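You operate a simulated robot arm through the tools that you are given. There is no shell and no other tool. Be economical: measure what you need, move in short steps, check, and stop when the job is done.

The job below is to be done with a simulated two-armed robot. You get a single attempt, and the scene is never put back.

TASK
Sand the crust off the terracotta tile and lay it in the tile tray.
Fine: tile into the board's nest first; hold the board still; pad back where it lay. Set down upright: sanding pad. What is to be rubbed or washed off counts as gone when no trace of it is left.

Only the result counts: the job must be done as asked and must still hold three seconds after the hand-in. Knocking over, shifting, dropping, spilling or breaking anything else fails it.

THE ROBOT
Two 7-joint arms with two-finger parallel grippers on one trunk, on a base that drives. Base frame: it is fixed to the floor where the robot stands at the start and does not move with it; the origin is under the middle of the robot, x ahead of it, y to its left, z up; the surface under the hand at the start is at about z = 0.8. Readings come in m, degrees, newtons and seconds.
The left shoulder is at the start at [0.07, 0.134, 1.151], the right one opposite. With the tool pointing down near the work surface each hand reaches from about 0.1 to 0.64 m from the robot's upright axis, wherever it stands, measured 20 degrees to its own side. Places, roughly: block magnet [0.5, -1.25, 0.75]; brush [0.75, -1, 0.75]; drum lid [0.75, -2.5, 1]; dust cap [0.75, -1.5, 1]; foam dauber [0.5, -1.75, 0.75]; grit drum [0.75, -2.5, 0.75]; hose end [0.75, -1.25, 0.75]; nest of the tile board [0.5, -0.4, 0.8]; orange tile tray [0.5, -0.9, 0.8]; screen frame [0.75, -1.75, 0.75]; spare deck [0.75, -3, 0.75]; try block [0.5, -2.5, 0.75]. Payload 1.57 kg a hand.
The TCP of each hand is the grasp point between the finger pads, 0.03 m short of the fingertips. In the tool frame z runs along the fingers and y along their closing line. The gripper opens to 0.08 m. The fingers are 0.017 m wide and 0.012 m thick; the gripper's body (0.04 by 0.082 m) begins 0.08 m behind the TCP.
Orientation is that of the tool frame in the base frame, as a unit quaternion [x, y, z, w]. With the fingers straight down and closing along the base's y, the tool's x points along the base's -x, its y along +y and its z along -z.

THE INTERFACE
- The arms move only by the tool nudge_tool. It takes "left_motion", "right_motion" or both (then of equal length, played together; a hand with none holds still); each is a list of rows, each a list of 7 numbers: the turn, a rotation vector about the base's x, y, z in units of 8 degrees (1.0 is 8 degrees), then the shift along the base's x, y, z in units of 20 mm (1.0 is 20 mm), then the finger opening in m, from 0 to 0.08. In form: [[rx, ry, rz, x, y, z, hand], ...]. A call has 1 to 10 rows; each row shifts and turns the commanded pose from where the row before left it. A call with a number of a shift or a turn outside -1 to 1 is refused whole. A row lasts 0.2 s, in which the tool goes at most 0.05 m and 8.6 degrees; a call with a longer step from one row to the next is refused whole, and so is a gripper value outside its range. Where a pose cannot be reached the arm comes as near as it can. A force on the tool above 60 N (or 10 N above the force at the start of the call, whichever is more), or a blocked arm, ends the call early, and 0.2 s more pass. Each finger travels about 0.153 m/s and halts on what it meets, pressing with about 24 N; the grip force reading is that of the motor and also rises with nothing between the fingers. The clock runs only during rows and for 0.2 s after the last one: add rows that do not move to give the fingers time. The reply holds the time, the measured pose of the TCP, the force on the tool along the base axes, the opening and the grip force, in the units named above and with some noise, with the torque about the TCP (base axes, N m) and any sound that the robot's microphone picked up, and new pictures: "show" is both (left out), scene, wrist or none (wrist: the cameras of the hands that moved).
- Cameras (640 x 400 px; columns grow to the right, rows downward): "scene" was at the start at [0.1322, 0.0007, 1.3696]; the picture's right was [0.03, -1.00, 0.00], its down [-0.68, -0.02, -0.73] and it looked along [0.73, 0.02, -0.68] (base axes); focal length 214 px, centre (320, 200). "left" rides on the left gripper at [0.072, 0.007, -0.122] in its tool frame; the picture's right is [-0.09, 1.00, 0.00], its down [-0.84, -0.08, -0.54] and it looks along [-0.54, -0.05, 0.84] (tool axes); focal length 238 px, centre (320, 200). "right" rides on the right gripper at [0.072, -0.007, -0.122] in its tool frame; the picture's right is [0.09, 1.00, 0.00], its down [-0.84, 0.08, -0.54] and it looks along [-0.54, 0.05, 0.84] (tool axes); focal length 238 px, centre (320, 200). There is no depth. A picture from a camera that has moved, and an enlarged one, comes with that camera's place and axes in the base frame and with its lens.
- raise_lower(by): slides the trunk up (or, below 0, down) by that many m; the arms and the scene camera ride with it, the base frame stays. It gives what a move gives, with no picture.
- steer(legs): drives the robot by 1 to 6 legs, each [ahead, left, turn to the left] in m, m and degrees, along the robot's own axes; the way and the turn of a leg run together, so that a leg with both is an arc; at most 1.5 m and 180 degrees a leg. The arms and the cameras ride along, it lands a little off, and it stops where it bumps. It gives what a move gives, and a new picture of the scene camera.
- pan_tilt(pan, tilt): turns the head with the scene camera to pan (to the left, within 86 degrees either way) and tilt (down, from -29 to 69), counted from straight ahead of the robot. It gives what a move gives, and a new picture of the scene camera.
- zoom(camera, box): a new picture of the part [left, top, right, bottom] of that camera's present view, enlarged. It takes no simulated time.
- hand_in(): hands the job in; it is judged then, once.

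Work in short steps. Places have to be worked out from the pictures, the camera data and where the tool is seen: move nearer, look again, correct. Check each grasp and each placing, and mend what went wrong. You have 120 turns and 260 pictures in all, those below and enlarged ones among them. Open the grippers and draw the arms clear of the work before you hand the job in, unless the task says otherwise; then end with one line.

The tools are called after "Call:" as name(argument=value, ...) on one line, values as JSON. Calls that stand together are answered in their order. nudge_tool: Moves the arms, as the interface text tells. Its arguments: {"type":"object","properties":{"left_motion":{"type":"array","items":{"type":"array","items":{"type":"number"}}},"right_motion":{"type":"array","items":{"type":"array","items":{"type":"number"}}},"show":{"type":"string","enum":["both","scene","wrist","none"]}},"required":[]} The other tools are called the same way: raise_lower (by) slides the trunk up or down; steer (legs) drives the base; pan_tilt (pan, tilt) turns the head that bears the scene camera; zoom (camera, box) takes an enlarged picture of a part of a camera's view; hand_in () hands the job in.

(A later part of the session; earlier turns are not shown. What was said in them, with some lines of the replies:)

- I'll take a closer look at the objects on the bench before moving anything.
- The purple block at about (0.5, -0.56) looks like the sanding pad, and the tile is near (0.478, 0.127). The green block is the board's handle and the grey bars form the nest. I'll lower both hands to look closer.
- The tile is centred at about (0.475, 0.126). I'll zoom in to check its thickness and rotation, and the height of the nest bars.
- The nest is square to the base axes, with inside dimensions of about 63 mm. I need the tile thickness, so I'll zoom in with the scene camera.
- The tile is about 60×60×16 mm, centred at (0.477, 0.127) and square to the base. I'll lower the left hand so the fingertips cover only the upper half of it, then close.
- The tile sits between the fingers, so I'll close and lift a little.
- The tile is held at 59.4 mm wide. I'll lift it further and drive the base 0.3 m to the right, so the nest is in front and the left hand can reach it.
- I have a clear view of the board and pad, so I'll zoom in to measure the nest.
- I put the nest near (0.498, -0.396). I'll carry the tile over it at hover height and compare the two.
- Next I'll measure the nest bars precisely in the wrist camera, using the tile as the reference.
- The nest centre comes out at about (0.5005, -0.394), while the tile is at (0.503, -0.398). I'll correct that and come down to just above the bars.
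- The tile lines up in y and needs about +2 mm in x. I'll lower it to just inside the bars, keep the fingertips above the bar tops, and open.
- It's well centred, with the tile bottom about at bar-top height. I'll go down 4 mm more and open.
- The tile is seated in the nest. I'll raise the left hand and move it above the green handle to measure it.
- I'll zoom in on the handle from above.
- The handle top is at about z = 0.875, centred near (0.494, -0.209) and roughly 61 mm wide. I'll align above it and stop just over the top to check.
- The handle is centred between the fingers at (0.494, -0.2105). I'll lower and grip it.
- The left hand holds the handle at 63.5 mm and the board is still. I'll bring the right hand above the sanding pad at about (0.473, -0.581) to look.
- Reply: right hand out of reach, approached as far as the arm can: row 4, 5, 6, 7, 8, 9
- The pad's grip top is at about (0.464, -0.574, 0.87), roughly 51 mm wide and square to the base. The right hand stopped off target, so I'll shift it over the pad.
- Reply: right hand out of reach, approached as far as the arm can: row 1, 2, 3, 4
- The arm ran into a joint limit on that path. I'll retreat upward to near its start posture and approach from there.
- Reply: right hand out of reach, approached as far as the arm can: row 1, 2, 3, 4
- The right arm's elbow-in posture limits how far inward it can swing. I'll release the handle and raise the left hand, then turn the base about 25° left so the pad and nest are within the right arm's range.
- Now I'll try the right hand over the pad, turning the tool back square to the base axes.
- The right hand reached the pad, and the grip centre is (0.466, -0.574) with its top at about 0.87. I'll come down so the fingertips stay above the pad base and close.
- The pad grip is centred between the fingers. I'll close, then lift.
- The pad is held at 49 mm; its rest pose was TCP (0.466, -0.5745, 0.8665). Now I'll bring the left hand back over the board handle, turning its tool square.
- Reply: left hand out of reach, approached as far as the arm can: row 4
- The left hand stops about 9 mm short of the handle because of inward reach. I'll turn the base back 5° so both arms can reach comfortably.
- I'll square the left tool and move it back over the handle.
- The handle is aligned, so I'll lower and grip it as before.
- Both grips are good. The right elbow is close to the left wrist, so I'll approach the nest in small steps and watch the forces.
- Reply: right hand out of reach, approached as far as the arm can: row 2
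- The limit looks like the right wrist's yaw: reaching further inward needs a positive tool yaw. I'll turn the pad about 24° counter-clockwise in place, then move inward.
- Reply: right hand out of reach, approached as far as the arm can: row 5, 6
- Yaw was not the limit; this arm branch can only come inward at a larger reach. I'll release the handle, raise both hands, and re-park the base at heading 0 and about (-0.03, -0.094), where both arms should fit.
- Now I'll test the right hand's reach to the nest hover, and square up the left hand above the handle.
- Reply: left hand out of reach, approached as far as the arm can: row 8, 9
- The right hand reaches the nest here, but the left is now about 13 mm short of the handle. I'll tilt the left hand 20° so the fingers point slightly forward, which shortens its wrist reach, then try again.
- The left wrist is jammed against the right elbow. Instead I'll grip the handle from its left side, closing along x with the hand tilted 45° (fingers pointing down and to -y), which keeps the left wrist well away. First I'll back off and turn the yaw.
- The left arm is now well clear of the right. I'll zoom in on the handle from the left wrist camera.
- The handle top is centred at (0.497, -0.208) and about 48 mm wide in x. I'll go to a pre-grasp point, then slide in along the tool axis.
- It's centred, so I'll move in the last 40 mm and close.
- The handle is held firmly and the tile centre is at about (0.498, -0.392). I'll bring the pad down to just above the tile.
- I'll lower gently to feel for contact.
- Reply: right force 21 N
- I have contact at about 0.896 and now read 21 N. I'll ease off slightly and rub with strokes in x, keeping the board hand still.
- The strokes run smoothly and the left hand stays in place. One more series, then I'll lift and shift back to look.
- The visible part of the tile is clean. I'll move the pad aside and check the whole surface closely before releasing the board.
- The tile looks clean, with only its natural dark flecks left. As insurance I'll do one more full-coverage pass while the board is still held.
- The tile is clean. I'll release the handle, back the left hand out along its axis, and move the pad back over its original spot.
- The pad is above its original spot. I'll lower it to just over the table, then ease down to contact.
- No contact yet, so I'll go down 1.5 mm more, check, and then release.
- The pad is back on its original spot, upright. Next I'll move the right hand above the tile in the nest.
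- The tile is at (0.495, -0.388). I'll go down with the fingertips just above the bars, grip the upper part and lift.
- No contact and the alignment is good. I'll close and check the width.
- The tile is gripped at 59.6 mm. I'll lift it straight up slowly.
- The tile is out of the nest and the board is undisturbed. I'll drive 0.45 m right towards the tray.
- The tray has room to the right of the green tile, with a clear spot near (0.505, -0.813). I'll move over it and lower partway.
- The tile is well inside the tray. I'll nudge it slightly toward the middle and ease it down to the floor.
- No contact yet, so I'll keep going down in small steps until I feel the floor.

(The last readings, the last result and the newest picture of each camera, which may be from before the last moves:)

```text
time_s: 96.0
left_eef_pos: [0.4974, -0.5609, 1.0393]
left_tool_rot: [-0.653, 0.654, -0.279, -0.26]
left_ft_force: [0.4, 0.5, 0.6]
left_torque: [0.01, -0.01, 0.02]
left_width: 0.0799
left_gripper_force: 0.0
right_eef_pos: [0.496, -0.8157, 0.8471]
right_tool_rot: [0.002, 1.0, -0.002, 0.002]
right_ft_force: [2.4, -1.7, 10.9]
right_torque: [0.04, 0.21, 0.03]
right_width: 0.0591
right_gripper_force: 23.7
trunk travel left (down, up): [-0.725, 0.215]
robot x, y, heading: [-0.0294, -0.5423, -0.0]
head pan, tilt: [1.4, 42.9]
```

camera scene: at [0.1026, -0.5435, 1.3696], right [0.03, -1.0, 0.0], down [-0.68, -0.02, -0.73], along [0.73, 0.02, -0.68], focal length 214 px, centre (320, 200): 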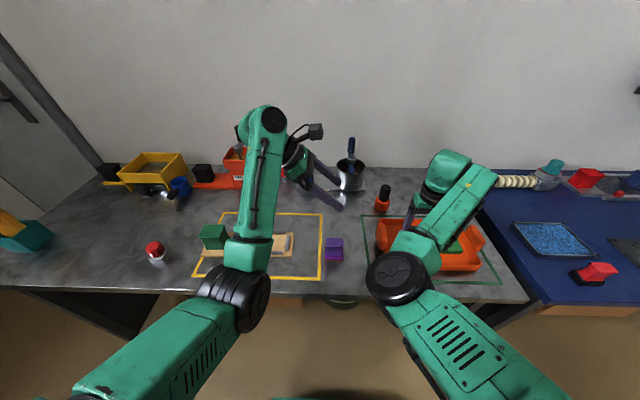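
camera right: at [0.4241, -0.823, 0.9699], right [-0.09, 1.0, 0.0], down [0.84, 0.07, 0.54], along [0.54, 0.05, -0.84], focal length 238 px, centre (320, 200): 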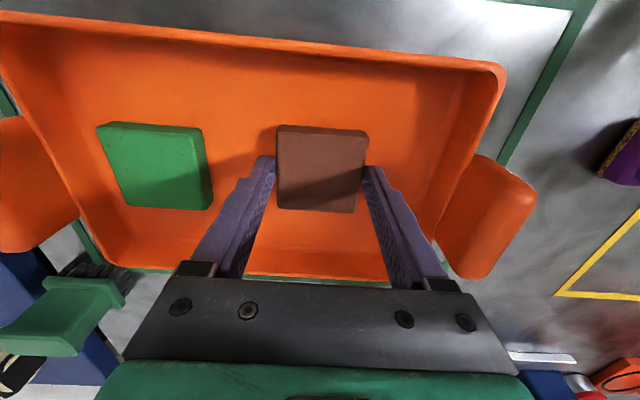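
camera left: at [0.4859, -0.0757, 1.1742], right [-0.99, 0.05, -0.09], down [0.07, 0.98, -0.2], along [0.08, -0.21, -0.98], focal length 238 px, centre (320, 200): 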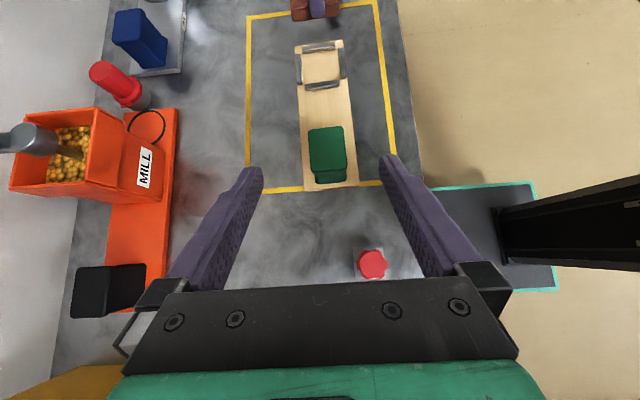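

That's contact, at 11 N. I'll ease up slightly, open and lift away.

Call:
nudge_tool(right_motion=[[0, 0, 0, 0, 0, 0.06, 0.045], [0, 0, 0, 0, 0, 0, 0.066], [0, 0, 0, 0, 0, 0, 0.078], [0, 0, 0, 0, 0, 0, 0.078], [0, 0, 0, 0, 0, 1, 0.078], [0, 0, 0, 0, 0, 1, 0.078], [0, 0, 0, 0, 0, 1, 0.078], [0, 0, 0, 0, 0, 1, 0.08], [0, 0, 0, 0, 0, 1, 0.08], [0, 0, 0, 0, 0, 1, 0.08]], show="wrist")

Call:
nudge_tool(right_motion=[[0, 0, 0, -0.5, 0, 1, 0.08], [0, 0, 0, -0.8, 0, 1, 0.08], [0, 0, 0, -0.8, 0, 1, 0.08], [0, 0, 0, -0.8, 0, 1, 0.08], [0, 0, 0, -0.8, 0, 1, 0.08]], left_motion=[[0, 0, 0, -0.8, 0, 1, 0.08], [0, 0, 0, -0.8, 0, 1, 0.08], [0, 0, 0, -0.8, 0, 1, 0.08], [0, 0, 0, -0.8, 0, 1, 0.08], [0, 0, 0, -0.8, 0, 1, 0.08]], show="both")

```text
time_s: 98.2
left_eef_pos: [0.4982, -0.5624, 1.0371]
left_tool_rot: [-0.653, 0.655, -0.278, -0.261]
left_ft_force: [-0.4, 0.3, 0.1]
left_torque: [0.01, 0.0, -0.01]
left_width: 0.0797
left_gripper_force: 0.0
right_eef_pos: [0.4982, -0.8169, 0.9655]
right_tool_rot: [0.003, 1.0, 0.001, 0.0]
right_ft_force: [0.1, 0.9, -0.2]
right_torque: [0.0, 0.0, -0.03]
right_width: 0.0801
right_gripper_force: 0.1
trunk travel left (down, up): [-0.725, 0.215]
robot x, y, heading: [-0.0265, -0.5473, 0.3]
head pan, tilt: [1.4, 42.9]
camera right: at [0.4246, -0.8231, 1.0872], right [-0.09, 1.0, 0.0], down [0.84, 0.07, 0.54], along [0.54, 0.05, -0.84], focal length 238 px, centre (320, 200)
```

right: 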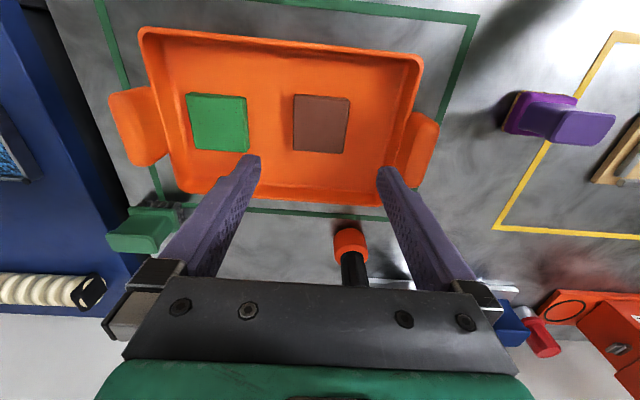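

```text
time_s: 99.4
left_eef_pos: [0.4184, -0.5628, 1.1376]
left_tool_rot: [-0.654, 0.654, -0.279, -0.259]
left_ft_force: [0.3, 0.4, 0.1]
left_torque: [0.01, -0.03, 0.02]
left_width: 0.08
left_gripper_force: 0.0
right_eef_pos: [0.4706, -0.8593, 1.0624]
right_tool_rot: [0.001, 1.0, -0.001, 0.0]
right_ft_force: [0.2, 0.3, 0.0]
right_torque: [-0.01, -0.01, 0.02]
right_width: 0.0802
right_gripper_force: 0.1
right hand out of reach, approached as far as the arm can: row 1, 2, 3, 4, 5
trunk travel left (down, up): [-0.725, 0.215]
robot x, y, heading: [-0.0306, -0.5436, 0.1]
head pan, tilt: [1.4, 42.9]
camera scene: at [0.1012, -0.5434, 1.3697], right [0.03, -1.0, 0.0], down [-0.68, -0.02, -0.73], along [0.73, 0.02, -0.68], focal length 214 px, centre (320, 200)
camera right: at [0.3976, -0.8654, 1.183], right [-0.09, 1.0, 0.0], down [0.84, 0.07, 0.54], along [0.54, 0.05, -0.84], focal length 238 px, centre (320, 200)
camera left: at [0.4069, -0.5271, 1.2741], right [-0.99, 0.05, -0.09], down [0.07, 0.98, -0.2], along [0.08, -0.21, -0.97], focal length 238 px, centre (320, 200)
```

scene: 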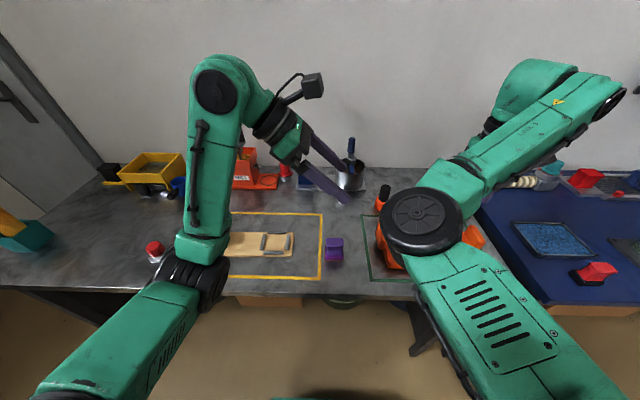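
right: 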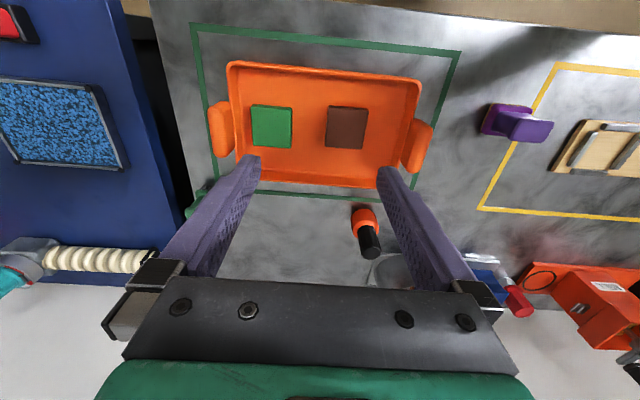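
left: 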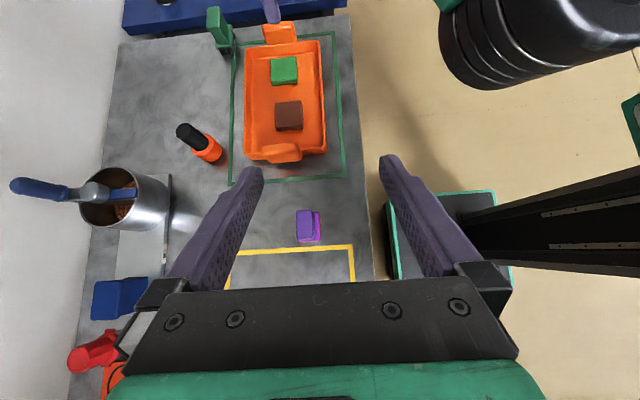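

The tile lies flat in the tray, the pad is upright on its spot, and the arms are clear. I'll take one last close look at the tile.

Call:
zoom(camera="right", box=[230, 80, 390, 180])

```text
4.00 times, centred on (310, 130) of right
camera zoom: at [0.3976, -0.8654, 1.183], right [-0.09, 1.0, 0.0], down [0.84, 0.07, 0.54], along [0.54, 0.05, -0.84], focal length 953 px, centre (360, 480)
```

zoom: 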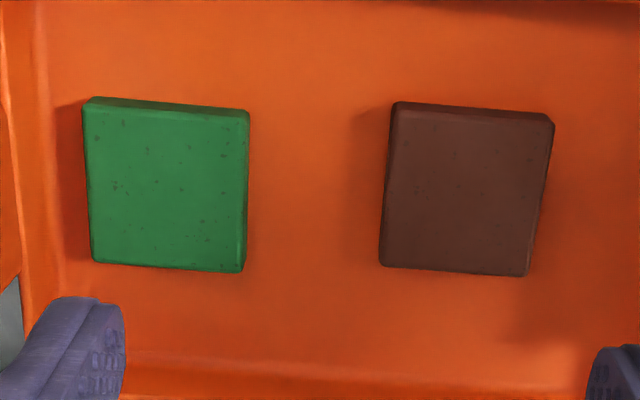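

The tile is clean; the green tile has the same natural flecks. I'm handing the job in.

Call:
hand_in()

```text
The job is handed in.
```

I sanded the terracotta tile clean in the board's nest while the other hand held the board, then laid it flat in the orange tray; the pad is back upright where it lay, though the board had slid about 3 mm when I first set the tile in the nest, before any sanding.
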